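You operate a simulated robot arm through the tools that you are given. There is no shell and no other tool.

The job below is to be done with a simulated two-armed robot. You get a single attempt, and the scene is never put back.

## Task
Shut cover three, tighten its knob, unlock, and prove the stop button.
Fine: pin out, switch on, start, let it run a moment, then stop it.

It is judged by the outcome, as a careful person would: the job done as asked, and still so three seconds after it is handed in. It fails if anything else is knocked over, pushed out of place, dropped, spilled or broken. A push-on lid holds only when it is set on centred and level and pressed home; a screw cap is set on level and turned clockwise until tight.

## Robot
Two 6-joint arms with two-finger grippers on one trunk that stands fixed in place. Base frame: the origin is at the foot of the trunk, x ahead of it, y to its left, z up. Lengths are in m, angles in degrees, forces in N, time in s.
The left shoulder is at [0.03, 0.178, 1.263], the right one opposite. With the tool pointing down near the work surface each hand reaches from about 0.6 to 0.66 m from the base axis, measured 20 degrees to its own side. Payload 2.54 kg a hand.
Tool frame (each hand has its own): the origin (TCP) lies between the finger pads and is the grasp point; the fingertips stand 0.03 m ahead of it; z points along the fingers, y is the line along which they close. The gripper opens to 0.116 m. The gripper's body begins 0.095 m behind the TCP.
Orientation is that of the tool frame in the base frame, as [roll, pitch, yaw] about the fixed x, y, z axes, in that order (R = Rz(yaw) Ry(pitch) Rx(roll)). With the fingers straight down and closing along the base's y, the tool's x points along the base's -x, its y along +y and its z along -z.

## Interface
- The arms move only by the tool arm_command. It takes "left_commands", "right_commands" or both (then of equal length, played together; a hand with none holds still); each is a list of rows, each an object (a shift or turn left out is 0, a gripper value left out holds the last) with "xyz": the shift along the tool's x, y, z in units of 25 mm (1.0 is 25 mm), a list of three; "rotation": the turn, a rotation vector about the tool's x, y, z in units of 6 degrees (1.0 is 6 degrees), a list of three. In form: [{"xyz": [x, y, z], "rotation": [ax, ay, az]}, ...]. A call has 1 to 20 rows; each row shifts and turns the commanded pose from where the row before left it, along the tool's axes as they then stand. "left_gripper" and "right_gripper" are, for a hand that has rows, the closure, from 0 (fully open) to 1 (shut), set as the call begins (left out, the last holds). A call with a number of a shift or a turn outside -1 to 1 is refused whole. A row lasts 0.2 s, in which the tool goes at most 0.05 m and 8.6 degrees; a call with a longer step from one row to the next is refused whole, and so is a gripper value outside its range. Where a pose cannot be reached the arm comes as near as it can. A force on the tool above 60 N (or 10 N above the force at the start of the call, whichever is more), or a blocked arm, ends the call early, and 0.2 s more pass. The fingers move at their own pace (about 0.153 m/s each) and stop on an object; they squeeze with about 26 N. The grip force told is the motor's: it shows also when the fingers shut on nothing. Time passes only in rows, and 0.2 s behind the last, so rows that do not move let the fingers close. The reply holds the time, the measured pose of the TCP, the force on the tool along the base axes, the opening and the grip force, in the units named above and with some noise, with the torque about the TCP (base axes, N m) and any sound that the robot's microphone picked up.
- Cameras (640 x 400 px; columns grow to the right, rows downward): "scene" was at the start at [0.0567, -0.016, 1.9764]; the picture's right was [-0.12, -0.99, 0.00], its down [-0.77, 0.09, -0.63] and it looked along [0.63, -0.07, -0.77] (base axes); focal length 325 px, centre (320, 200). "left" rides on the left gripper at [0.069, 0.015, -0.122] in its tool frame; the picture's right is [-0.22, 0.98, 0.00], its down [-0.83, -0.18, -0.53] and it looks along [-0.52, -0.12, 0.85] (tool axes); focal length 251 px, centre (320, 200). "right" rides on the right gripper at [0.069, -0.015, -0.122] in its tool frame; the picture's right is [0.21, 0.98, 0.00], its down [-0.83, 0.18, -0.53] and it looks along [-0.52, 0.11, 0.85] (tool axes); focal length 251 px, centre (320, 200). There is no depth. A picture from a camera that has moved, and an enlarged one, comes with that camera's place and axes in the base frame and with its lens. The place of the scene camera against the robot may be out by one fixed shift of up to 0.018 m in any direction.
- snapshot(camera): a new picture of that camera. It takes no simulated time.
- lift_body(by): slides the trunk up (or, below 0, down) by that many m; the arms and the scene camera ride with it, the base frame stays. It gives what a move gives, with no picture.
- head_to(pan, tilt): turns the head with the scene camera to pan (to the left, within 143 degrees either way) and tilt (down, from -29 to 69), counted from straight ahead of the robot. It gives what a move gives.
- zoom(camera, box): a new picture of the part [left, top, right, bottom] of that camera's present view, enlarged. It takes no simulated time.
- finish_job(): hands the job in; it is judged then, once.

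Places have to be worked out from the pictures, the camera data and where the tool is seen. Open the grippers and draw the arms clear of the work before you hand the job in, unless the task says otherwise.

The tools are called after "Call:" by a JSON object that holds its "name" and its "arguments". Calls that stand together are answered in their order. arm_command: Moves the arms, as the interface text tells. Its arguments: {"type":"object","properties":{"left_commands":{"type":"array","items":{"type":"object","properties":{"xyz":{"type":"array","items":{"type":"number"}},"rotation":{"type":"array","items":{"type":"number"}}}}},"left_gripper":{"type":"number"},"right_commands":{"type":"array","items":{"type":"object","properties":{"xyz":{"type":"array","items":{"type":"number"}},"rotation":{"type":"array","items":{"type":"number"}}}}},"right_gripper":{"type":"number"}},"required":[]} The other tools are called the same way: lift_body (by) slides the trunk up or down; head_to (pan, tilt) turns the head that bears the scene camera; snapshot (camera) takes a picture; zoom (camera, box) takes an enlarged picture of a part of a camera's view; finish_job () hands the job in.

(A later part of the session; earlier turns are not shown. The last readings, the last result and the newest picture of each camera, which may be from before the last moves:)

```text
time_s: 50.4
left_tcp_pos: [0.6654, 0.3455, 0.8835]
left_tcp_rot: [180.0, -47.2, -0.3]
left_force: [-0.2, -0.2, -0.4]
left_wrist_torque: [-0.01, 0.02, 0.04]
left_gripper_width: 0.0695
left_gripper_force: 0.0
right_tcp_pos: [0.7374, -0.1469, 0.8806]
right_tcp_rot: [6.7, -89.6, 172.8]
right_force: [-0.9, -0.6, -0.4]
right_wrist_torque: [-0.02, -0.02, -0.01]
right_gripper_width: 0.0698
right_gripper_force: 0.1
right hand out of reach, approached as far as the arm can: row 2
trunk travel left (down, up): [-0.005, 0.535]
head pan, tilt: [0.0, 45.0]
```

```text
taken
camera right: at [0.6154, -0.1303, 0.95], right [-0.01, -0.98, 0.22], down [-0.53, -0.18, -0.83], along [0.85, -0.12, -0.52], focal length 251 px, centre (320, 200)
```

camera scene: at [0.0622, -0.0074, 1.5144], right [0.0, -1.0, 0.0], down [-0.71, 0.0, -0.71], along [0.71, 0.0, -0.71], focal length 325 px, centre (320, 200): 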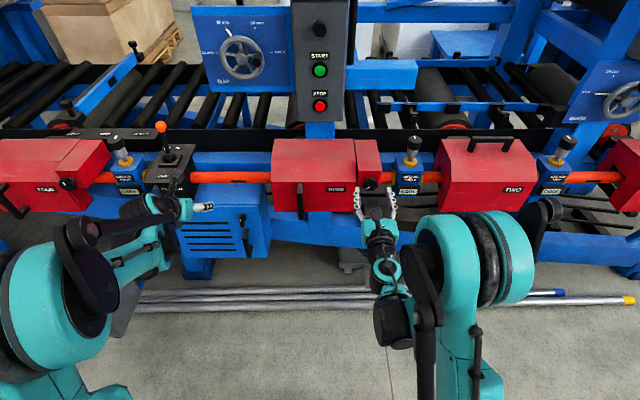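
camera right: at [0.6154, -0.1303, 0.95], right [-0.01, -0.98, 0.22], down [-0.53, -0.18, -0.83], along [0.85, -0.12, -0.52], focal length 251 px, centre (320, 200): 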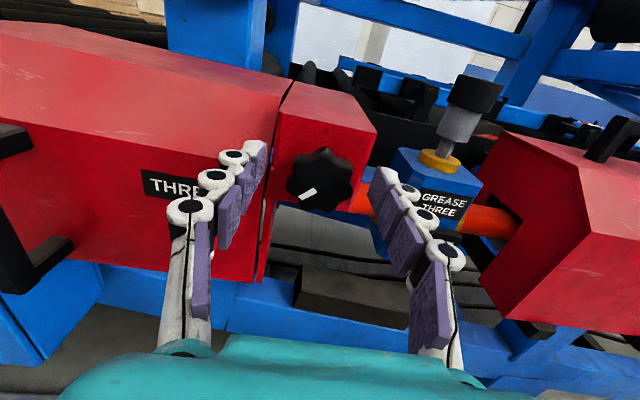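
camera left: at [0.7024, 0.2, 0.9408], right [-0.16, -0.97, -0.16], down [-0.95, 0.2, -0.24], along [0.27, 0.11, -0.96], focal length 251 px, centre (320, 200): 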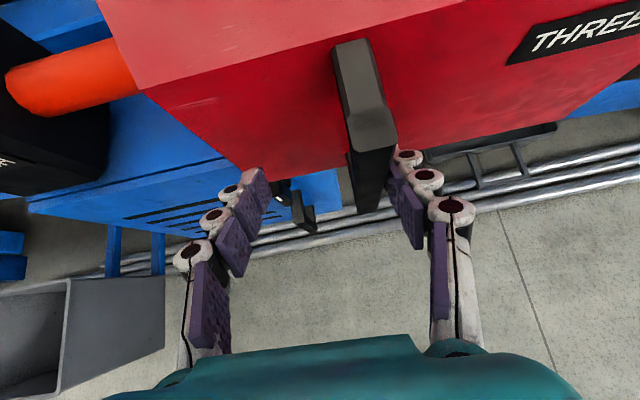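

The knob is dead ahead at z≈0.873. I lower 7 mm and go in the last 20 mm.

Call:
{"name": "arm_command", "arguments": {"right_commands": [{"xyz": [-0.28, 0, 0.3]}, {"xyz": [0, 0, 0.55]}]}}

Call:
{"name": "snapshot", "arguments": {"camera": "right"}}

```text
time_s: 51.0
left_tcp_pos: [0.665, 0.3454, 0.8836]
left_tcp_rot: [180.0, -47.2, -0.3]
left_force: [0.1, 0.3, 0.1]
left_wrist_torque: [0.0, 0.03, 0.0]
left_gripper_width: 0.0696
left_gripper_force: 0.1
right_tcp_pos: [0.7597, -0.1465, 0.8741]
right_tcp_rot: [6.0, -89.7, 173.2]
right_force: [-0.7, 0.5, 0.1]
right_wrist_torque: [0.02, 0.02, 0.0]
right_gripper_width: 0.0697
right_gripper_force: 0.0
trunk travel left (down, up): [-0.005, 0.535]
head pan, tilt: [0.0, 45.0]
```

```text
taken
camera right: at [0.6374, -0.1306, 0.9447], right [-0.01, -0.98, 0.22], down [-0.53, -0.18, -0.83], along [0.85, -0.12, -0.52], focal length 251 px, centre (320, 200)
```

right: 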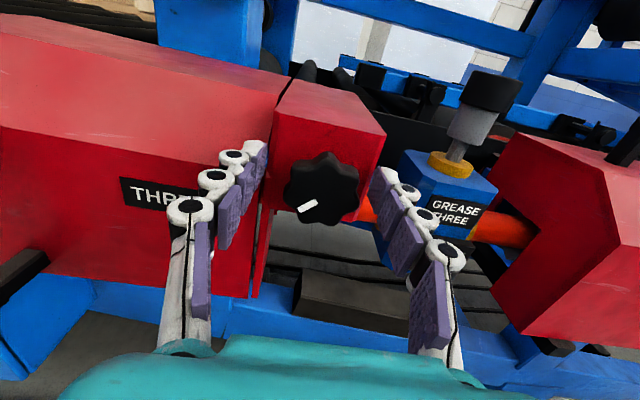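

The knob sits between the pads exactly at the TCP. I close on it.

Call:
{"name": "arm_command", "arguments": {"right_commands": [{"xyz": [0, 0, 0]}, {"xyz": [0, 0, 0]}, {"xyz": [0, 0, 0]}], "right_gripper": 1}}

Call:
{"name": "arm_command", "arguments": {"right_commands": [{"rotation": [0, 0, 1]}, {"rotation": [0, 0, 1]}, {"rotation": [0, 0, 1]}]}}

Call:
{"name": "snapshot", "arguments": {"camera": "right"}}

```text
time_s: 51.8
left_tcp_pos: [0.6649, 0.3447, 0.8848]
left_tcp_rot: [-179.8, -47.2, -0.5]
left_force: [0.1, 0.4, -0.4]
left_wrist_torque: [0.01, 0.02, 0.04]
left_gripper_width: 0.0695
left_gripper_force: 0.1
right_tcp_pos: [0.7594, -0.1492, 0.8749]
right_tcp_rot: [-3.2, -89.7, -177.3]
right_force: [-3.8, -12.9, 0.6]
right_wrist_torque: [-0.1, 0.03, -0.48]
right_gripper_width: 0.0458
right_gripper_force: 44.8
trunk travel left (down, up): [-0.005, 0.535]
head pan, tilt: [0.0, 45.0]
```

```text
time_s: 52.6
left_tcp_pos: [0.6654, 0.343, 0.8859]
left_tcp_rot: [-179.8, -47.2, -0.6]
left_force: [0.1, -0.1, -0.6]
left_wrist_torque: [-0.02, 0.01, 0.0]
left_gripper_width: 0.0697
left_gripper_force: 0.1
right_tcp_pos: [0.7587, -0.1515, 0.8747]
right_tcp_rot: [-88.8, -71.8, -92.0]
right_force: [15.8, -30.6, 27.4]
right_wrist_torque: [-0.15, -0.26, -0.07]
right_gripper_width: 0.0459
right_gripper_force: 45.2
trunk travel left (down, up): [-0.005, 0.535]
head pan, tilt: [0.0, 45.0]
```

```text
taken
camera right: at [0.6363, -0.156, 0.9458], right [-0.01, -0.99, -0.1], down [-0.53, 0.09, -0.84], along [0.85, 0.04, -0.53], focal length 251 px, centre (320, 200)
```

right: 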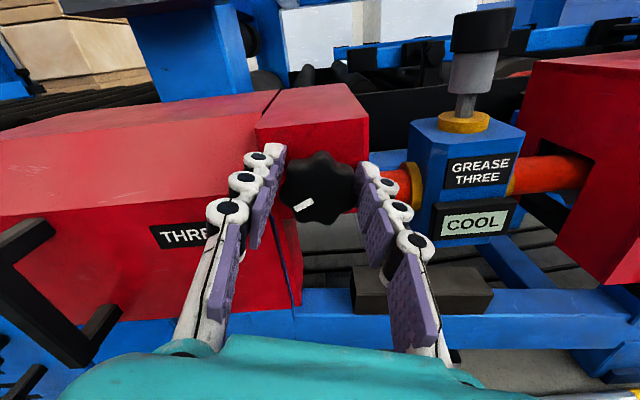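

The knob turns with the hand (its mark stays fixed relative to the fingers) at low torque. I relieve the side load slightly and keep turning clockwise.

Call:
{"name": "arm_command", "arguments": {"right_commands": [{"xyz": [0.1, 0.09, 0], "rotation": [0, 0, 1]}, {"rotation": [0, 0, 1]}, {"rotation": [0, 0, 1]}, {"rotation": [0, 0, 1]}, {"rotation": [0, 0, 1]}]}}

```text
time_s: 53.8
left_tcp_pos: [0.6659, 0.343, 0.885]
left_tcp_rot: [-179.9, -47.2, -0.6]
left_force: [1.1, 0.0, 0.5]
left_wrist_torque: [-0.02, 0.04, -0.01]
left_gripper_width: 0.0698
left_gripper_force: 0.0
right_tcp_pos: [0.7588, -0.1544, 0.8722]
right_tcp_rot: [-89.7, -41.8, -91.2]
right_force: [-14.9, -30.9, -23.2]
right_wrist_torque: [-0.19, 0.55, -0.34]
right_gripper_width: 0.0459
right_gripper_force: 44.5
trunk travel left (down, up): [-0.005, 0.535]
head pan, tilt: [0.0, 45.0]
```

The path of the TCP shows the knob axis is 7 mm below my grip centre, at (y,z)=(-0.149, 0.868). I correct by swinging about that axis as I turn on.

Call:
{"name": "arm_command", "arguments": {"right_commands": [{"xyz": [0, 0.12, 0.04], "rotation": [0, 0, 1]}, {"xyz": [0, 0.03, 0], "rotation": [0, 0, 1]}, {"xyz": [0, 0.03, 0], "rotation": [0, 0, 1]}, {"xyz": [0, 0.03, 0], "rotation": [0, 0, 1]}, {"xyz": [0, 0.03, 0], "rotation": [0, 0, 1]}]}}

Call:
{"name": "snapshot", "arguments": {"camera": "right"}}

```text
time_s: 55.0
left_tcp_pos: [0.6634, 0.3442, 0.886]
left_tcp_rot: [180.0, -47.4, -0.5]
left_force: [0.2, -0.8, 0.5]
left_wrist_torque: [0.0, -0.01, 0.01]
left_gripper_width: 0.0698
left_gripper_force: 0.1
right_tcp_pos: [0.7584, -0.1534, 0.8706]
right_tcp_rot: [-89.6, -11.9, -90.6]
right_force: [-14.7, -20.7, 7.1]
right_wrist_torque: [0.01, -0.07, -0.68]
right_gripper_width: 0.0457
right_gripper_force: 45.0
trunk travel left (down, up): [-0.005, 0.535]
head pan, tilt: [0.0, 45.0]
```

```text
taken
camera right: at [0.6363, -0.2172, 0.9005], right [0.0, -0.41, -0.91], down [-0.52, 0.78, -0.35], along [0.85, 0.48, -0.21], focal length 251 px, centre (320, 200)
```

right: 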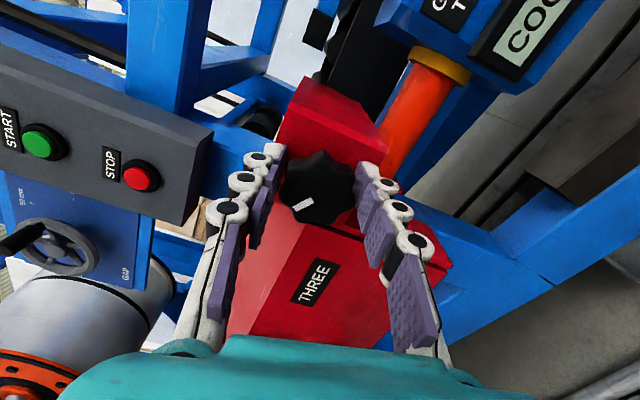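

It has turned 78° and is still loose. I continue clockwise.

Call:
{"name": "arm_command", "arguments": {"right_commands": [{"xyz": [0.08, 0.05, 0.04], "rotation": [0, 0, 1]}, {"xyz": [0, 0.02, 0], "rotation": [0, 0, 1]}, {"xyz": [0, 0.02, 0], "rotation": [0, 0, 1]}, {"xyz": [0, 0.02, 0], "rotation": [0, 0, 1]}, {"xyz": [0, 0.02, 0], "rotation": [0, 0, 1]}]}}

Call:
{"name": "snapshot", "arguments": {"camera": "right"}}

```text
time_s: 56.2
left_tcp_pos: [0.6625, 0.3455, 0.8855]
left_tcp_rot: [179.9, -47.3, -0.5]
left_force: [-0.1, 1.1, 1.1]
left_wrist_torque: [-0.01, 0.02, 0.0]
left_gripper_width: 0.0698
left_gripper_force: 0.0
right_tcp_pos: [0.7614, -0.1542, 0.8691]
right_tcp_rot: [-89.6, 18.2, -90.2]
right_force: [-34.0, -5.0, -5.6]
right_wrist_torque: [-0.05, 0.04, 0.06]
right_gripper_width: 0.046
right_gripper_force: 45.5
trunk travel left (down, up): [-0.005, 0.535]
head pan, tilt: [0.0, 45.0]
```

```text
taken
camera right: at [0.638, -0.2231, 0.8622], right [0.01, 0.1, -0.99], down [-0.53, 0.84, 0.08], along [0.85, 0.53, 0.06], focal length 251 px, centre (320, 200)
```

right: 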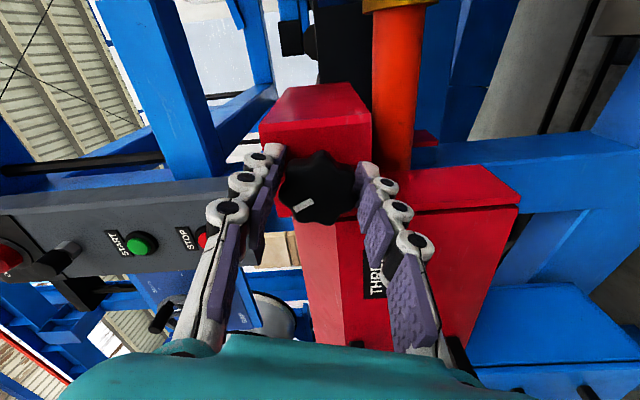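

108° turned, still loose; the fore-aft load shows I am pressing forward, so I ease back and continue.

Call:
{"name": "arm_command", "arguments": {"right_commands": [{"xyz": [0, 0.02, -0.06], "rotation": [0, 0, 1]}, {"xyz": [0, 0.02, -0.03], "rotation": [0, 0, 1]}, {"xyz": [0, 0.02, 0], "rotation": [0, 0, 1]}, {"xyz": [0, 0.02, 0], "rotation": [0, 0, 1]}, {"xyz": [0, 0.02, 0], "rotation": [0, 0, 1]}]}}

Call:
{"name": "arm_command", "arguments": {"right_commands": [{"xyz": [0, 0.02, 0], "rotation": [0, 0, 1]}, {"xyz": [0, 0.02, 0], "rotation": [0, 0, 1]}, {"xyz": [0, 0.02, 0], "rotation": [0, 0, 1]}, {"xyz": [0, 0.02, 0], "rotation": [0, 0, 1]}]}}

Call:
{"name": "snapshot", "arguments": {"camera": "right"}}

```text
time_s: 57.4
left_tcp_pos: [0.6646, 0.3453, 0.8844]
left_tcp_rot: [179.8, -47.4, -0.3]
left_force: [0.4, 0.1, -0.1]
left_wrist_torque: [-0.04, 0.01, -0.01]
left_gripper_width: 0.0698
left_gripper_force: 0.1
right_tcp_pos: [0.76, -0.1525, 0.8658]
right_tcp_rot: [-89.4, 47.9, -90.3]
right_force: [26.8, -2.0, 32.3]
right_wrist_torque: [-0.56, -0.53, -0.04]
right_gripper_width: 0.046
right_gripper_force: 44.4
trunk travel left (down, up): [-0.005, 0.535]
head pan, tilt: [0.0, 45.0]
```

```text
time_s: 58.4
left_tcp_pos: [0.6653, 0.3442, 0.8844]
left_tcp_rot: [180.0, -47.4, -0.4]
left_force: [-0.2, 0.4, -0.8]
left_wrist_torque: [0.01, -0.01, 0.06]
left_gripper_width: 0.0697
left_gripper_force: 0.0
right_tcp_pos: [0.758, -0.1519, 0.8642]
right_tcp_rot: [-89.1, 72.1, -89.7]
right_force: [0.5, -2.7, 1.1]
right_wrist_torque: [-0.93, 0.05, -0.13]
right_gripper_width: 0.0462
right_gripper_force: 45.3
trunk travel left (down, up): [-0.005, 0.535]
head pan, tilt: [0.0, 45.0]
```

```text
taken
camera right: at [0.6365, -0.1862, 0.8034], right [0.01, 0.86, -0.51], down [-0.53, 0.43, 0.73], along [0.85, 0.26, 0.47], focal length 251 px, centre (320, 200)
```

right: 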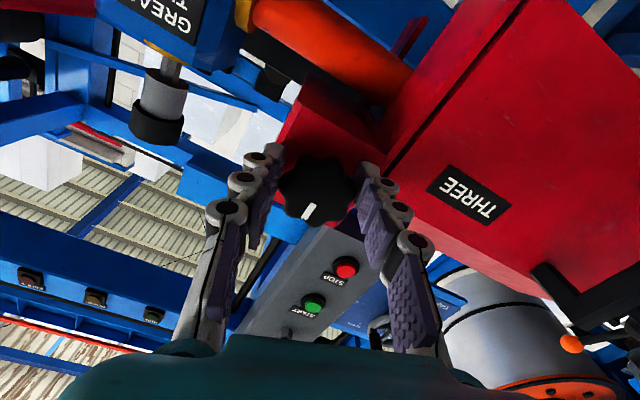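

Resistance has appeared: torque about the knob axis is 0.93 N m, and the mark shows the knob lagging the fingers. I turn a little more to confirm it's at its stop.

Call:
{"name": "arm_command", "arguments": {"right_commands": [{"xyz": [0, 0.02, 0], "rotation": [0, 0, 1]}, {"xyz": [0, 0.02, 0], "rotation": [0, 0, 1]}]}}

Call:
{"name": "snapshot", "arguments": {"camera": "right"}}

```text
time_s: 59.0
left_tcp_pos: [0.6647, 0.3449, 0.8846]
left_tcp_rot: [180.0, -47.3, -0.4]
left_force: [-0.3, -1.0, 0.7]
left_wrist_torque: [0.02, 0.04, -0.01]
left_gripper_width: 0.0695
left_gripper_force: 0.0
right_tcp_pos: [0.7591, -0.151, 0.862]
right_tcp_rot: [-87.0, 84.0, -87.6]
right_force: [-1.4, -4.6, 3.3]
right_wrist_torque: [-1.02, 0.02, -0.18]
right_gripper_width: 0.046
right_gripper_force: 45.4
trunk travel left (down, up): [-0.005, 0.535]
head pan, tilt: [0.0, 45.0]
```

```text
taken
camera right: at [0.6368, -0.1711, 0.7976], right [0.01, 0.95, -0.31], down [-0.54, 0.27, 0.8], along [0.84, 0.16, 0.51], focal length 251 px, centre (320, 200)
```

right: 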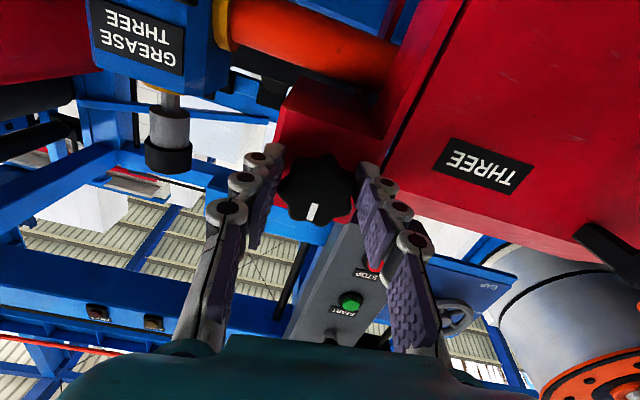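

In the last 12° the knob didn't move at all and torque is steady at about 1 N m, so it is tight. I open the fingers and withdraw.

Call:
{"name": "arm_command", "arguments": {"right_commands": [{"xyz": [0, 0, 0]}, {"xyz": [0, 0, 0]}, {"xyz": [0, 0, -0.8]}, {"xyz": [0, 0, -1]}, {"xyz": [0, 0, -0.7]}], "right_gripper": 0.3}}

Call:
{"name": "snapshot", "arguments": {"camera": "scene"}}

Call:
{"name": "zoom", "arguments": {"camera": "scene", "box": [260, 110, 440, 220]}}

```text
time_s: 60.2
left_tcp_pos: [0.6645, 0.3438, 0.8838]
left_tcp_rot: [180.0, -47.3, -0.5]
left_force: [-0.2, -0.5, -1.6]
left_wrist_torque: [-0.01, -0.03, 0.04]
left_gripper_width: 0.0694
left_gripper_force: 0.1
right_tcp_pos: [0.7104, -0.1474, 0.8772]
right_tcp_rot: [-87.7, 84.0, -88.3]
right_force: [0.0, -0.7, 0.2]
right_wrist_torque: [-0.05, -0.03, 0.03]
right_gripper_width: 0.0814
right_gripper_force: 0.0
right hand out of reach, approached as far as the arm can: row 4, 5
trunk travel left (down, up): [-0.005, 0.535]
head pan, tilt: [0.0, 45.0]
```

```text
taken
camera scene: at [0.062, -0.007, 1.5144], right [0.0, -1.0, 0.0], down [-0.71, 0.0, -0.71], along [0.71, 0.0, -0.71], focal length 325 px, centre (320, 200)
```

scene: 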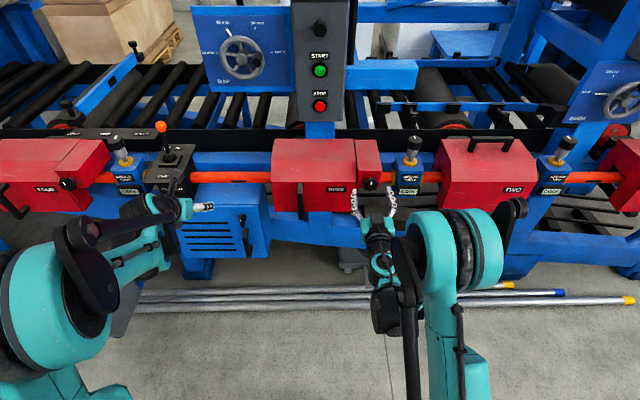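

```text
3.56 times, centred on (350, 165) of scene
camera zoom: at [0.062, -0.007, 1.5144], right [0.0, -1.0, 0.0], down [-0.71, 0.0, -0.71], along [0.71, 0.0, -0.71], focal length 1156 px, centre (213, 324)
```

zoom: 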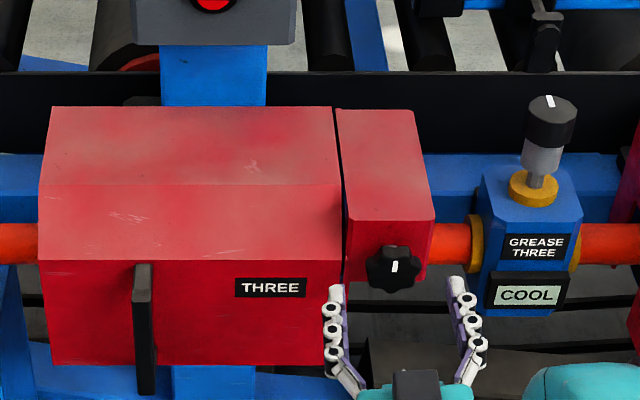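

The knob's mark now stands upright, like the tightened cover four's. Next is the panel, so I raise the trunk 0.25 m and look at it.

Call:
{"name": "lift_body", "arguments": {"by": 0.25}}

Call:
{"name": "head_to", "arguments": {"pan": 0, "tilt": 35}}

Call:
{"name": "snapshot", "arguments": {"camera": "scene"}}

Call:
{"name": "snapshot", "arguments": {"camera": "right"}}

Call:
{"name": "snapshot", "arguments": {"camera": "left"}}

```text
time_s: 62.8
left_tcp_pos: [0.6655, 0.3444, 1.1339]
left_tcp_rot: [180.0, -47.2, -0.4]
left_force: [0.9, -0.1, -0.5]
left_wrist_torque: [-0.03, 0.01, 0.02]
left_gripper_width: 0.0697
left_gripper_force: 0.1
right_tcp_pos: [0.7108, -0.1478, 1.1278]
right_tcp_rot: [-87.9, 84.1, -88.5]
right_force: [0.1, 0.1, -0.4]
right_wrist_torque: [0.0, -0.02, -0.02]
right_gripper_width: 0.0812
right_gripper_force: 0.0
trunk travel left (down, up): [-0.255, 0.285]
head pan, tilt: [0.0, 45.0]
```

```text
time_s: 63.5
left_tcp_pos: [0.666, 0.346, 1.1335]
left_tcp_rot: [180.0, -47.3, -0.4]
left_force: [0.6, -0.2, 0.1]
left_wrist_torque: [0.01, -0.02, -0.02]
left_gripper_width: 0.0695
left_gripper_force: 0.0
right_tcp_pos: [0.7114, -0.148, 1.1272]
right_tcp_rot: [-87.7, 83.9, -88.2]
right_force: [-0.4, -0.5, 0.3]
right_wrist_torque: [-0.02, -0.04, 0.01]
right_gripper_width: 0.0813
right_gripper_force: 0.1
trunk travel left (down, up): [-0.255, 0.285]
head pan, tilt: [0.0, 35.0]
```

```text
taken
camera scene: at [0.0689, -0.007, 1.7791], right [0.0, -1.0, 0.0], down [-0.57, 0.0, -0.82], along [0.82, 0.0, -0.57], focal length 325 px, centre (320, 200)
```

scene: 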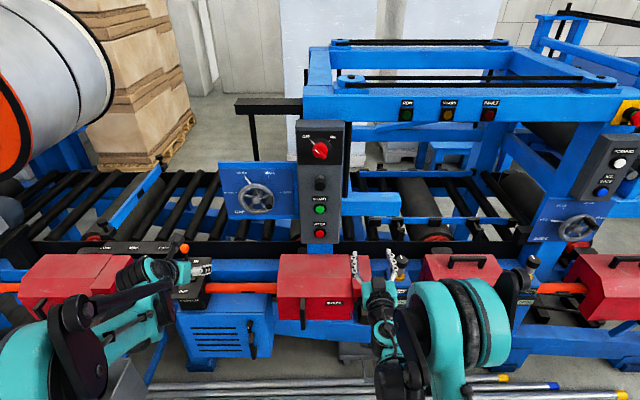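

```text
taken
camera right: at [0.5898, -0.1684, 1.0608], right [0.01, 0.95, -0.32], down [-0.53, 0.27, 0.8], along [0.84, 0.16, 0.51], focal length 251 px, centre (320, 200)
```

right: 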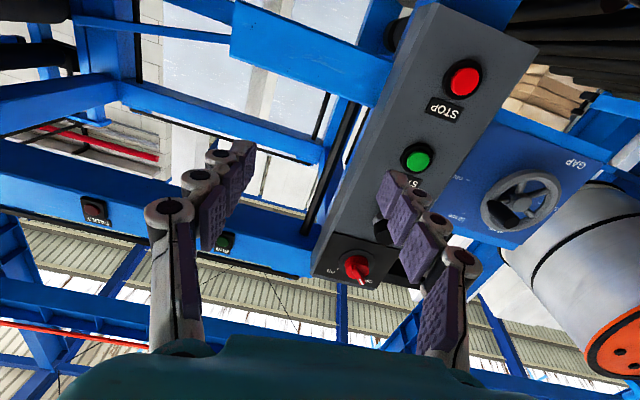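

```text
taken
camera left: at [0.6219, 0.3319, 1.268], right [-0.15, -0.98, -0.16], down [-0.95, 0.19, -0.24], along [0.27, 0.11, -0.96], focal length 251 px, centre (320, 200)
```

left: 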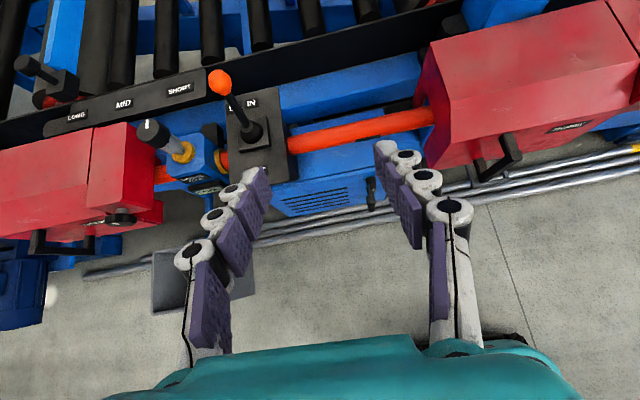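

The GUARD lamp stays off. I bring the right hand level in roll and over in front of the panel (x≈0.71, y≈0, z≈1.2).

Call:
{"name": "arm_command", "arguments": {"right_commands": [{"rotation": [0, 0, 1]}, {"xyz": [-0.47, 0.98, 0]}, {"xyz": [-0.47, 0.98, 0]}, {"xyz": [-0.47, 0.98, 0]}, {"xyz": [-0.47, 0.98, 0]}, {"xyz": [-0.47, 0.98, 0]}, {"xyz": [-0.47, 0.98, 0]}]}}

Call:
{"name": "snapshot", "arguments": {"camera": "right"}}

Call:
{"name": "zoom", "arguments": {"camera": "scene", "box": [270, 100, 430, 250]}}

```text
time_s: 65.1
left_tcp_pos: [0.6659, 0.3462, 1.1345]
left_tcp_rot: [179.9, -47.2, -0.4]
left_force: [-0.4, -0.1, 0.7]
left_wrist_torque: [0.0, -0.02, -0.03]
left_gripper_width: 0.0697
left_gripper_force: 0.0
right_tcp_pos: [0.7096, -0.0001, 1.1976]
right_tcp_rot: [-14.2, 89.9, -14.7]
right_force: [0.3, -0.3, 0.0]
right_wrist_torque: [0.03, 0.01, -0.01]
right_gripper_width: 0.0812
right_gripper_force: 0.1
trunk travel left (down, up): [-0.255, 0.285]
head pan, tilt: [0.0, 35.0]
```

```text
taken
camera right: at [0.5878, -0.0128, 1.1296], right [0.01, 0.98, -0.22], down [-0.54, 0.19, 0.82], along [0.84, 0.11, 0.52], focal length 251 px, centre (320, 200)
```

right: 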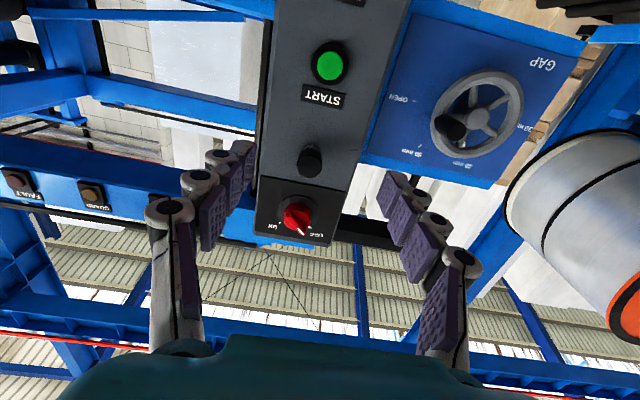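

```text
2.67 times, centred on (350, 175) of scene
camera zoom: at [0.0687, -0.0062, 1.7792], right [0.0, -1.0, 0.0], down [-0.57, 0.0, -0.82], along [0.82, 0.0, -0.57], focal length 867 px, centre (240, 267)
```

zoom: 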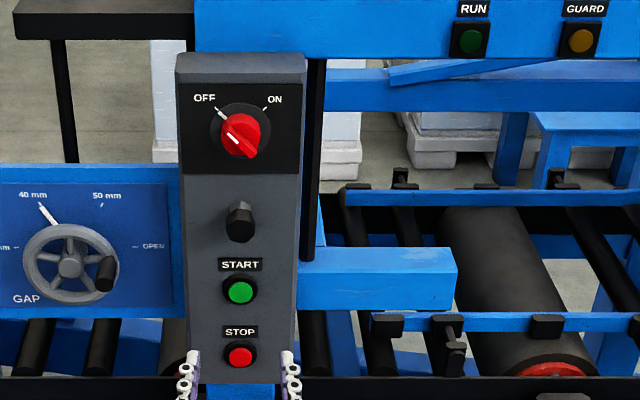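

From the right and scene cameras, the panel parts are at y≈0: pin (0.89, 0.00, 1.26), START z≈1.147, switch z≈1.36. I move up level with the pin and closer, to refine it.

Call:
{"name": "arm_command", "arguments": {"right_commands": [{"xyz": [-0.65, 0, 0.8]}, {"xyz": [-0.65, 0, 0.8]}, {"xyz": [-0.65, 0, 0.8]}, {"xyz": [-0.62, 0, 0.8]}]}}

Call:
{"name": "snapshot", "arguments": {"camera": "right"}}

Call:
{"name": "zoom", "arguments": {"camera": "scene", "box": [270, 110, 370, 250]}}

```text
time_s: 66.1
left_tcp_pos: [0.6653, 0.3453, 1.1338]
left_tcp_rot: [-180.0, -47.3, -0.4]
left_force: [-0.4, -0.1, 0.4]
left_wrist_torque: [-0.01, 0.0, -0.02]
left_gripper_width: 0.0696
left_gripper_force: 0.0
right_tcp_pos: [0.793, 0.0002, 1.2617]
right_tcp_rot: [-11.1, 89.8, -11.6]
right_force: [-0.1, 0.3, -0.5]
right_wrist_torque: [0.04, 0.0, 0.0]
right_gripper_width: 0.0812
right_gripper_force: 0.0
trunk travel left (down, up): [-0.255, 0.285]
head pan, tilt: [0.0, 35.0]
```

```text
taken
camera right: at [0.671, -0.0128, 1.1936], right [0.01, 0.98, -0.22], down [-0.54, 0.19, 0.82], along [0.84, 0.11, 0.52], focal length 251 px, centre (320, 200)
```

right: 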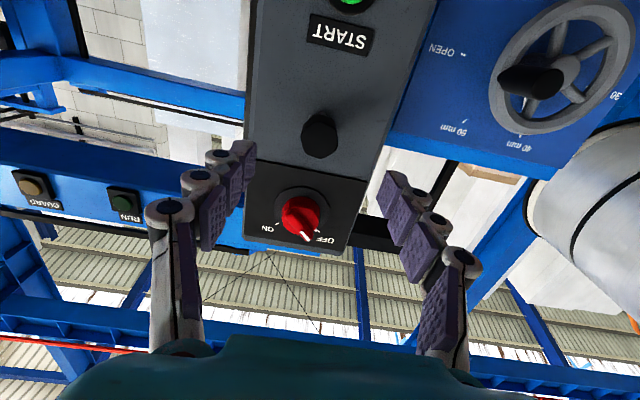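

```text
2.86 times, centred on (320, 180) of scene
camera zoom: at [0.0695, -0.0069, 1.7792], right [0.0, -1.0, 0.0], down [-0.57, 0.0, -0.82], along [0.82, 0.0, -0.57], focal length 929 px, centre (320, 257)
```

zoom: 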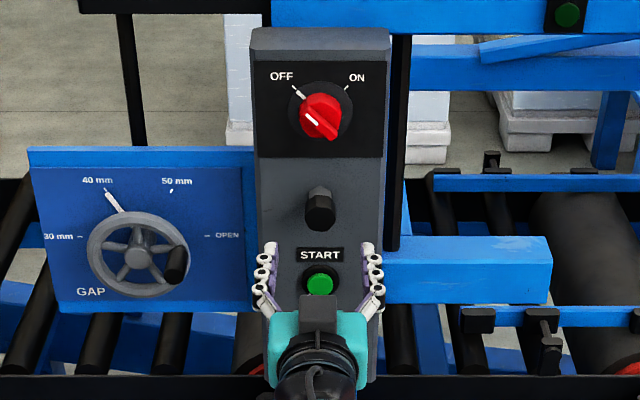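

The pin's front is at about (0.888, 0.00, 1.265), nearly level with the tool. I advance 60 mm and check.

Call:
{"name": "arm_command", "arguments": {"right_commands": [{"xyz": [-0.1, 0, 0.8]}, {"xyz": [0, 0, 0.8]}, {"xyz": [0, 0, 0.8]}]}}

Call:
{"name": "snapshot", "arguments": {"camera": "right"}}

Call:
{"name": "zoom", "arguments": {"camera": "scene", "box": [290, 140, 350, 220]}}

```text
time_s: 66.9
left_tcp_pos: [0.6663, 0.3451, 1.1325]
left_tcp_rot: [-180.0, -47.1, -0.4]
left_force: [0.0, 0.6, -0.3]
left_wrist_torque: [-0.01, 0.01, 0.02]
left_gripper_width: 0.0697
left_gripper_force: 0.1
right_tcp_pos: [0.8524, -0.0011, 1.263]
right_tcp_rot: [-12.8, 89.8, -13.3]
right_force: [-0.9, 0.1, -0.5]
right_wrist_torque: [0.01, -0.07, -0.02]
right_gripper_width: 0.0808
right_gripper_force: 0.0
trunk travel left (down, up): [-0.255, 0.285]
head pan, tilt: [0.0, 35.0]
```

```text
taken
camera right: at [0.7312, -0.0143, 1.196], right [0.01, 0.98, -0.22], down [-0.54, 0.19, 0.82], along [0.84, 0.11, 0.52], focal length 251 px, centre (320, 200)
```

right: 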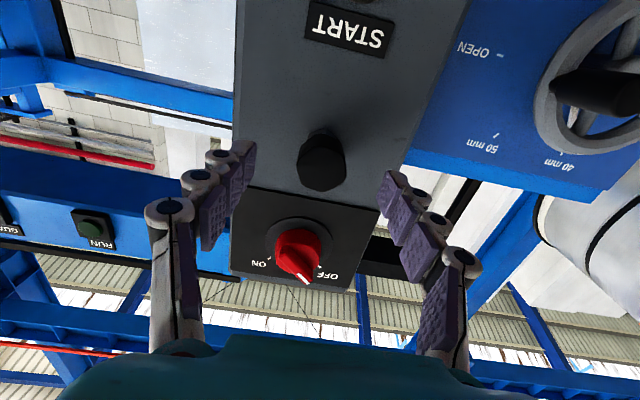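

```text
5.00 times, centred on (320, 180) of scene
camera zoom: at [0.0702, -0.007, 1.7791], right [0.0, -1.0, 0.0], down [-0.57, 0.0, -0.82], along [0.82, 0.0, -0.57], focal length 1626 px, centre (320, 300)
```

zoom: 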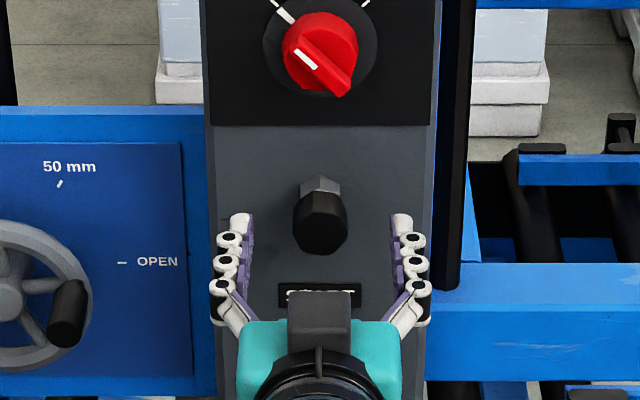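

The pin is straight ahead with its front at x≈0.883 and the panel surface at about 0.915. I advance 21 mm so the pads flank it, then close.

Call:
{"name": "arm_command", "arguments": {"right_commands": [{"xyz": [-0.05, 0, 0.45]}, {"xyz": [0, 0, 0.4]}]}}

Call:
{"name": "arm_command", "arguments": {"right_commands": [{"xyz": [0, 0, 0]}, {"xyz": [0, 0, 0]}, {"xyz": [0, 0, 0]}], "right_gripper": 1}}

Call:
{"name": "snapshot", "arguments": {"camera": "right"}}

Call:
{"name": "zoom", "arguments": {"camera": "scene", "box": [290, 140, 350, 220]}}

```text
time_s: 67.5
left_tcp_pos: [0.6655, 0.3452, 1.134]
left_tcp_rot: [180.0, -47.2, -0.3]
left_force: [-0.1, -0.1, -0.7]
left_wrist_torque: [0.03, -0.02, -0.02]
left_gripper_width: 0.0696
left_gripper_force: 0.1
right_tcp_pos: [0.8735, -0.0002, 1.2652]
right_tcp_rot: [-10.5, 89.8, -11.0]
right_force: [0.6, 0.9, 0.3]
right_wrist_torque: [-0.01, 0.04, 0.01]
right_gripper_width: 0.0812
right_gripper_force: 0.2
trunk travel left (down, up): [-0.255, 0.285]
head pan, tilt: [0.0, 35.0]
```

```text
time_s: 68.3
left_tcp_pos: [0.6653, 0.3463, 1.1345]
left_tcp_rot: [179.9, -47.2, -0.3]
left_force: [0.2, -0.2, -0.7]
left_wrist_torque: [0.0, -0.01, 0.0]
left_gripper_width: 0.0695
left_gripper_force: 0.1
right_tcp_pos: [0.8733, 0.0009, 1.267]
right_tcp_rot: [-16.2, 89.8, -16.5]
right_force: [0.3, 3.4, 1.5]
right_wrist_torque: [0.05, -0.02, 0.13]
right_gripper_width: 0.0305
right_gripper_force: 44.9
trunk travel left (down, up): [-0.255, 0.285]
head pan, tilt: [0.0, 35.0]
```

```text
taken
camera right: at [0.7514, -0.0137, 1.198], right [0.01, 0.98, -0.22], down [-0.54, 0.19, 0.82], along [0.84, 0.11, 0.52], focal length 251 px, centre (320, 200)
```

right: 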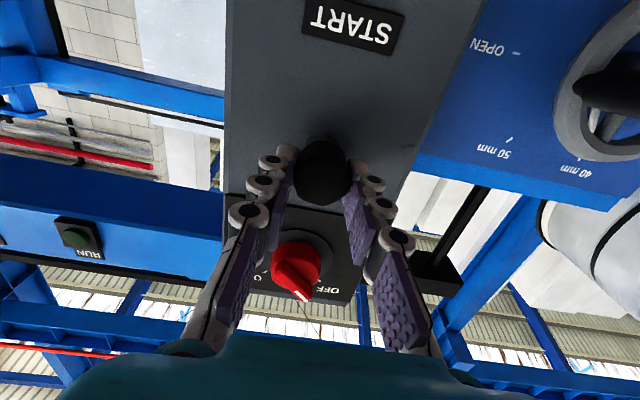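

```text
5.00 times, centred on (320, 180) of scene
camera zoom: at [0.0688, -0.0062, 1.7792], right [0.0, -1.0, 0.0], down [-0.57, 0.0, -0.82], along [0.82, 0.0, -0.57], focal length 1626 px, centre (320, 300)
```

zoom: 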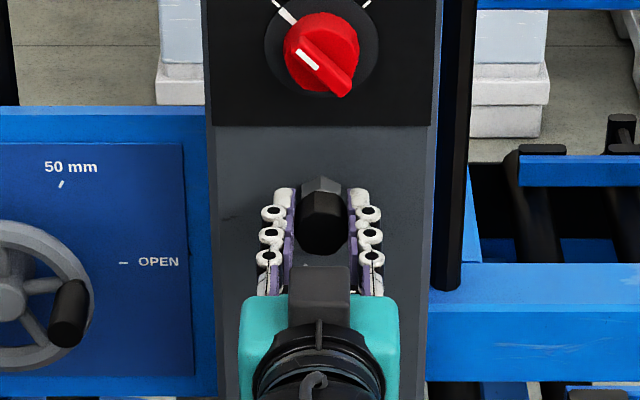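

The pin's head is gripped (30.5 mm). I pull gently straight out in small steps.

Call:
{"name": "arm_command", "arguments": {"right_commands": [{"xyz": [0, 0, -0.15]}, {"xyz": [0, 0, -0.15]}, {"xyz": [0, 0, -0.15]}]}}

Call:
{"name": "zoom", "arguments": {"camera": "scene", "box": [290, 140, 350, 220]}}

```text
time_s: 69.1
left_tcp_pos: [0.6651, 0.347, 1.1339]
left_tcp_rot: [179.9, -47.3, -0.4]
left_force: [-0.4, -0.5, -1.2]
left_wrist_torque: [0.0, -0.01, 0.02]
left_gripper_width: 0.0695
left_gripper_force: 0.1
right_tcp_pos: [0.8608, -0.0006, 1.2662]
right_tcp_rot: [-19.6, 89.8, -20.0]
right_force: [0.3, 5.5, 1.5]
right_wrist_torque: [0.0, -0.12, 0.25]
right_gripper_width: 0.0306
right_gripper_force: 45.2
trunk travel left (down, up): [-0.255, 0.285]
head pan, tilt: [0.0, 35.0]
```

```text
5.00 times, centred on (320, 180) of scene
camera zoom: at [0.0691, -0.0057, 1.7791], right [0.0, -1.0, 0.0], down [-0.57, 0.0, -0.82], along [0.82, 0.0, -0.57], focal length 1626 px, centre (320, 300)
```

zoom: 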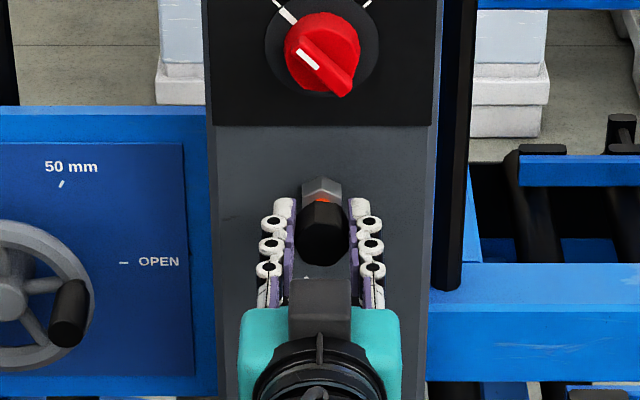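

The pin has come out 12 mm with an orange band showing. I keep pulling until it meets its stop.

Call:
{"name": "arm_command", "arguments": {"right_commands": [{"xyz": [0, 0, -0.15]}, {"xyz": [0, 0, -0.15]}, {"xyz": [0, 0, -0.15]}]}}

Call:
{"name": "zoom", "arguments": {"camera": "scene", "box": [290, 140, 350, 220]}}

Call:
{"name": "snapshot", "arguments": {"camera": "right"}}

```text
time_s: 69.9
left_tcp_pos: [0.6651, 0.3467, 1.1339]
left_tcp_rot: [179.9, -47.3, -0.3]
left_force: [-0.3, 0.7, 0.2]
left_wrist_torque: [-0.03, 0.03, 0.02]
left_gripper_width: 0.0696
left_gripper_force: 0.2
right_tcp_pos: [0.8488, -0.0002, 1.266]
right_tcp_rot: [-19.6, 89.7, -20.0]
right_force: [-4.9, 8.1, -0.5]
right_wrist_torque: [0.1, 0.07, 0.21]
right_gripper_width: 0.0305
right_gripper_force: 44.3
trunk travel left (down, up): [-0.255, 0.285]
head pan, tilt: [0.0, 35.0]
```

```text
5.00 times, centred on (320, 180) of scene
camera zoom: at [0.0681, -0.0051, 1.7792], right [0.0, -1.0, 0.0], down [-0.57, 0.0, -0.82], along [0.82, 0.0, -0.57], focal length 1626 px, centre (320, 300)
```

zoom: 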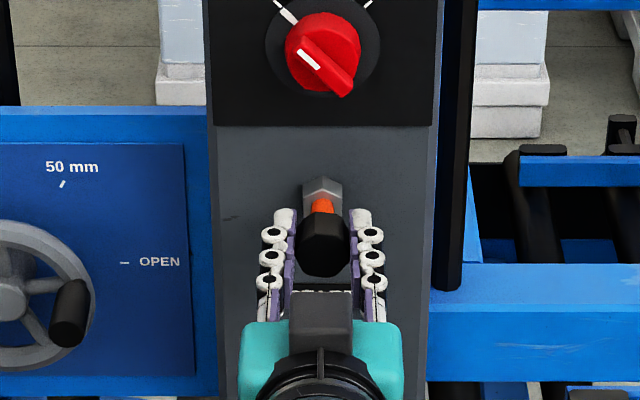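

```text
taken
camera right: at [0.7277, -0.0138, 1.1979], right [0.01, 0.98, -0.22], down [-0.54, 0.19, 0.82], along [0.84, 0.11, 0.53], focal length 251 px, centre (320, 200)
```

right: 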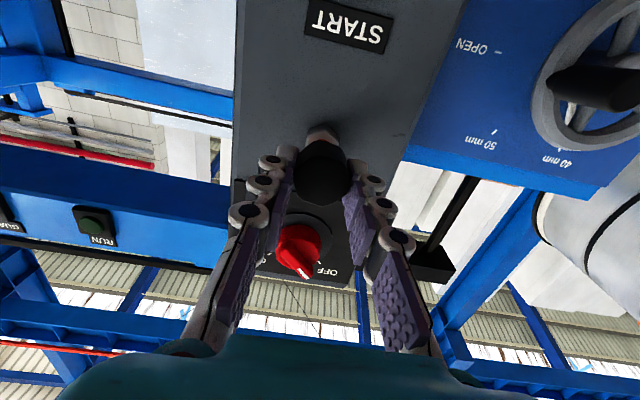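

24 mm out with little resistance. I pull a little further in finer steps, watching for the stop.

Call:
{"name": "arm_command", "arguments": {"right_commands": [{"xyz": [0, 0, -0.1]}, {"xyz": [0, 0, -0.1]}]}}

Call:
{"name": "zoom", "arguments": {"camera": "scene", "box": [290, 140, 350, 220]}}

```text
time_s: 70.5
left_tcp_pos: [0.6655, 0.347, 1.1336]
left_tcp_rot: [179.7, -47.1, -0.3]
left_force: [-0.9, -0.2, 0.7]
left_wrist_torque: [0.01, -0.01, -0.03]
left_gripper_width: 0.0698
left_gripper_force: 0.2
right_tcp_pos: [0.8466, 0.0013, 1.2662]
right_tcp_rot: [-39.0, 89.7, -39.4]
right_force: [14.5, 11.7, 13.6]
right_wrist_torque: [0.11, -0.36, 0.3]
right_gripper_width: 0.0304
right_gripper_force: 44.8
trunk travel left (down, up): [-0.255, 0.285]
head pan, tilt: [0.0, 35.0]
```

```text
5.00 times, centred on (320, 180) of scene
camera zoom: at [0.0703, -0.0045, 1.7794], right [0.0, -1.0, 0.0], down [-0.57, 0.0, -0.82], along [0.82, 0.0, -0.57], focal length 1626 px, centre (320, 300)
```

zoom: 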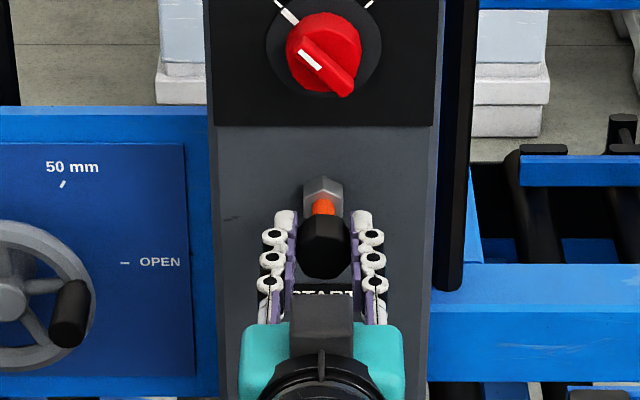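

It has reached its stop (14 N) and had no spring pull on the way. I open the fingers and check it stays out.

Call:
{"name": "arm_command", "arguments": {"right_commands": [{"xyz": [0, 0, 0.05]}, {"xyz": [0, 0, 0]}, {"xyz": [0, 0, 0]}], "right_gripper": 0.3}}

Call:
{"name": "zoom", "arguments": {"camera": "scene", "box": [290, 140, 350, 220]}}

```text
time_s: 71.3
left_tcp_pos: [0.6641, 0.3444, 1.1332]
left_tcp_rot: [179.9, -47.3, -0.4]
left_force: [-0.3, -0.3, -0.5]
left_wrist_torque: [0.0, 0.0, 0.0]
left_gripper_width: 0.0694
left_gripper_force: 0.1
right_tcp_pos: [0.8469, -0.0028, 1.2665]
right_tcp_rot: [-7.9, 89.8, -8.4]
right_force: [0.2, 0.8, 0.3]
right_wrist_torque: [0.0, 0.01, -0.04]
right_gripper_width: 0.081
right_gripper_force: 0.1
trunk travel left (down, up): [-0.255, 0.285]
head pan, tilt: [0.0, 35.0]
```

```text
5.00 times, centred on (320, 180) of scene
camera zoom: at [0.0689, -0.0073, 1.7792], right [0.0, -1.0, 0.0], down [-0.57, 0.0, -0.82], along [0.82, 0.0, -0.57], focal length 1626 px, centre (320, 300)
```

zoom: 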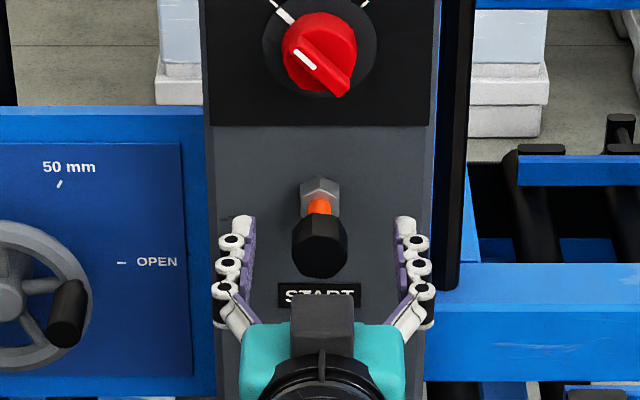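

The pin stays out by itself. I back off, rise to the switch at z≈1.36, and roll the hand -45° to line the fingers up across the switch's ridge.

Call:
{"name": "arm_command", "arguments": {"right_commands": [{"xyz": [0, 0.1, -1]}, {"xyz": [0, 0, -1]}, {"xyz": [-1, 0, 0]}, {"xyz": [-1, 0, 0]}, {"xyz": [-1, 0, 0]}, {"xyz": [-0.8, 0, 0]}, {"rotation": [0, 0, -1]}, {"rotation": [0, 0, -1]}, {"rotation": [0, 0, -1]}, {"rotation": [0, 0, -1]}, {"rotation": [0, 0, -1]}, {"rotation": [0, 0, -1]}, {"rotation": [0, 0, -1]}, {"rotation": [0, 0, -0.5]}]}}

Call:
{"name": "snapshot", "arguments": {"camera": "right"}}

Call:
{"name": "zoom", "arguments": {"camera": "scene", "box": [280, 110, 360, 210]}}

```text
time_s: 74.3
left_tcp_pos: [0.6642, 0.3452, 1.1337]
left_tcp_rot: [-180.0, -47.2, -0.3]
left_force: [0.9, -0.1, -0.4]
left_wrist_torque: [-0.01, 0.03, 0.01]
left_gripper_width: 0.0695
left_gripper_force: 0.1
right_tcp_pos: [0.7967, 0.0005, 1.3611]
right_tcp_rot: [-89.7, 45.0, -90.3]
right_force: [0.4, -0.5, 0.4]
right_wrist_torque: [-0.03, 0.0, -0.01]
right_gripper_width: 0.0813
right_gripper_force: 0.2
trunk travel left (down, up): [-0.255, 0.285]
head pan, tilt: [0.0, 35.0]
```

```text
taken
camera right: at [0.6742, -0.0568, 1.3245], right [0.01, 0.54, -0.84], down [-0.53, 0.72, 0.45], along [0.85, 0.44, 0.29], focal length 251 px, centre (320, 200)
```

right: 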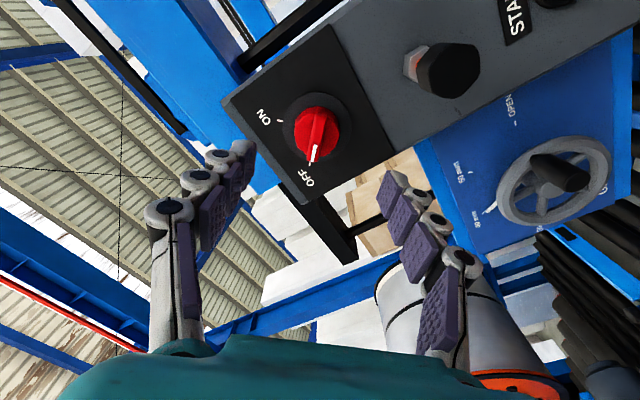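

```text
4.00 times, centred on (320, 160) of scene
camera zoom: at [0.069, -0.007, 1.7792], right [0.0, -1.0, 0.0], down [-0.57, 0.0, -0.82], along [0.82, 0.0, -0.57], focal length 1300 px, centre (320, 360)
```

zoom: 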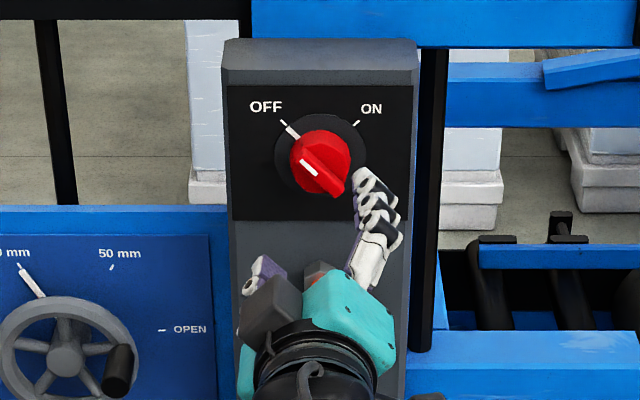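

The ridge now lies along the tool's x axis as wanted, and the knob is almost on the tool axis. I advance 50 mm and recheck.

Call:
{"name": "arm_command", "arguments": {"right_commands": [{"xyz": [0, 0, 0.8]}, {"xyz": [0, 0, 0.8]}, {"xyz": [0, 0, 0.5]}]}}

Call:
{"name": "snapshot", "arguments": {"camera": "right"}}

Call:
{"name": "zoom", "arguments": {"camera": "scene", "box": [290, 120, 350, 190]}}

```text
time_s: 75.1
left_tcp_pos: [0.6663, 0.3458, 1.1336]
left_tcp_rot: [-180.0, -47.1, -0.4]
left_force: [0.4, 0.9, 0.1]
left_wrist_torque: [-0.02, 0.0, 0.01]
left_gripper_width: 0.0696
left_gripper_force: 0.1
right_tcp_pos: [0.8503, 0.0002, 1.3587]
right_tcp_rot: [-89.7, 44.8, -90.3]
right_force: [0.3, 0.1, 0.5]
right_wrist_torque: [-0.01, 0.0, -0.02]
right_gripper_width: 0.081
right_gripper_force: 0.1
trunk travel left (down, up): [-0.255, 0.285]
head pan, tilt: [0.0, 35.0]
```

```text
taken
camera right: at [0.728, -0.0587, 1.3213], right [0.01, 0.54, -0.84], down [-0.53, 0.72, 0.45], along [0.85, 0.44, 0.29], focal length 251 px, centre (320, 200)
```

right: 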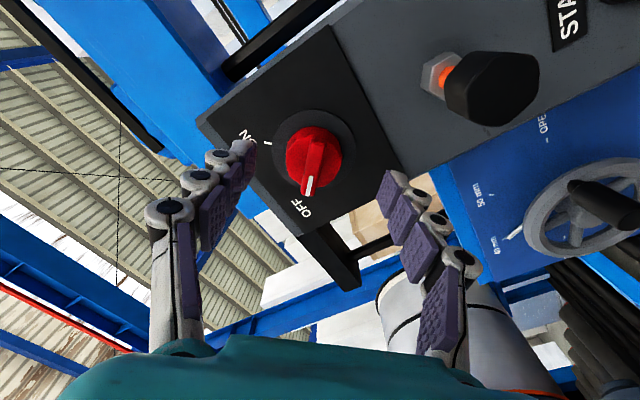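

```text
5.71 times, centred on (320, 155) of scene
camera zoom: at [0.0696, -0.0068, 1.7792], right [0.0, -1.0, 0.0], down [-0.57, 0.0, -0.82], along [0.82, 0.0, -0.57], focal length 1858 px, centre (320, 457)
```

zoom: 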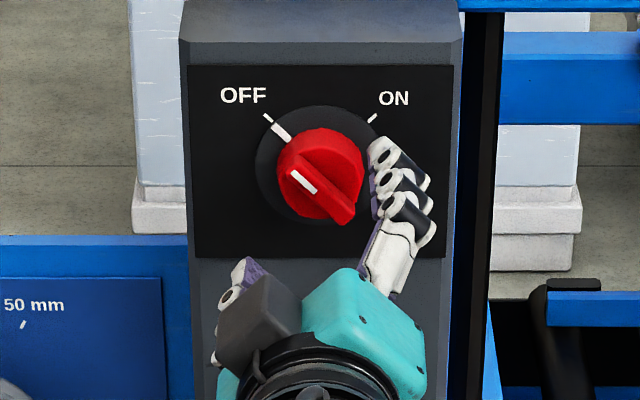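

The knob is about 5 mm above the tool axis. I correct that and advance 22 mm, so the pads straddle the knob.

Call:
{"name": "arm_command", "arguments": {"right_commands": [{"xyz": [-0.14, -0.14, 0.2]}, {"xyz": [0, 0, 0.35]}, {"xyz": [0, 0, 0.35]}]}}

Call:
{"name": "snapshot", "arguments": {"camera": "right"}}

Call:
{"name": "zoom", "arguments": {"camera": "scene", "box": [290, 120, 350, 190]}}

```text
time_s: 75.9
left_tcp_pos: [0.6656, 0.3447, 1.1336]
left_tcp_rot: [-180.0, -47.2, -0.4]
left_force: [-0.4, -0.8, -0.1]
left_wrist_torque: [0.0, 0.02, 0.03]
left_gripper_width: 0.0696
left_gripper_force: 0.1
right_tcp_pos: [0.8717, -0.001, 1.3655]
right_tcp_rot: [-89.7, 45.0, -90.3]
right_force: [0.2, 0.3, 0.4]
right_wrist_torque: [0.02, 0.02, 0.01]
right_gripper_width: 0.0811
right_gripper_force: 0.1
trunk travel left (down, up): [-0.255, 0.285]
head pan, tilt: [0.0, 35.0]
```

```text
taken
camera right: at [0.7499, -0.0583, 1.3284], right [0.01, 0.54, -0.84], down [-0.53, 0.72, 0.45], along [0.85, 0.44, 0.29], focal length 251 px, centre (320, 200)
```

right: 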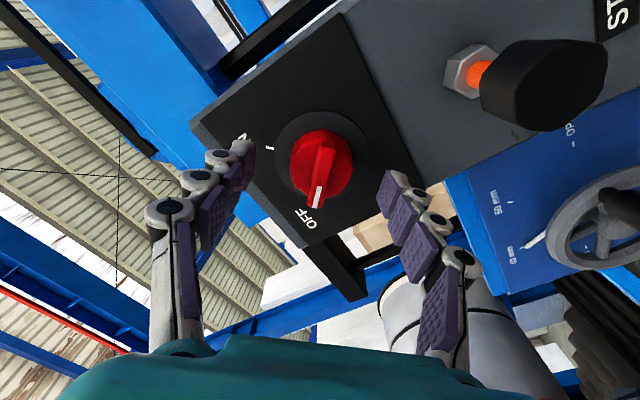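

```text
5.71 times, centred on (320, 155) of scene
camera zoom: at [0.0695, -0.0069, 1.7792], right [0.0, -1.0, 0.0], down [-0.57, 0.0, -0.82], along [0.82, 0.0, -0.57], focal length 1858 px, centre (320, 457)
```

zoom: 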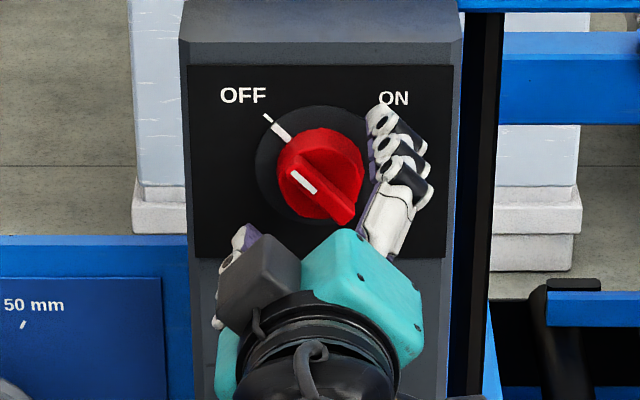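

The ridge sits centred between the pads. I close on it.

Call:
{"name": "arm_command", "arguments": {"right_commands": [{"xyz": [0, 0, 0]}, {"xyz": [0, 0, 0]}, {"xyz": [0, 0, 0]}], "right_gripper": 1}}

Call:
{"name": "snapshot", "arguments": {"camera": "right"}}

```text
time_s: 76.7
left_tcp_pos: [0.6649, 0.3455, 1.1343]
left_tcp_rot: [180.0, -47.3, -0.3]
left_force: [-0.2, 0.4, -0.6]
left_wrist_torque: [0.0, 0.01, 0.04]
left_gripper_width: 0.0696
left_gripper_force: 0.0
right_tcp_pos: [0.8712, 0.001, 1.3657]
right_tcp_rot: [-89.8, 44.9, -90.2]
right_force: [-8.5, 2.1, -10.4]
right_wrist_torque: [0.0, 0.19, 0.37]
right_gripper_width: 0.0398
right_gripper_force: 44.5
trunk travel left (down, up): [-0.255, 0.285]
head pan, tilt: [0.0, 35.0]
```

```text
taken
camera right: at [0.749, -0.0574, 1.3284], right [0.01, 0.54, -0.84], down [-0.53, 0.72, 0.45], along [0.85, 0.44, 0.29], focal length 251 px, centre (320, 200)
```

right: 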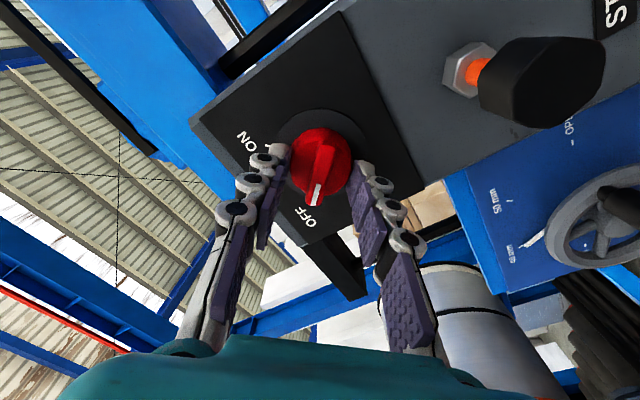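

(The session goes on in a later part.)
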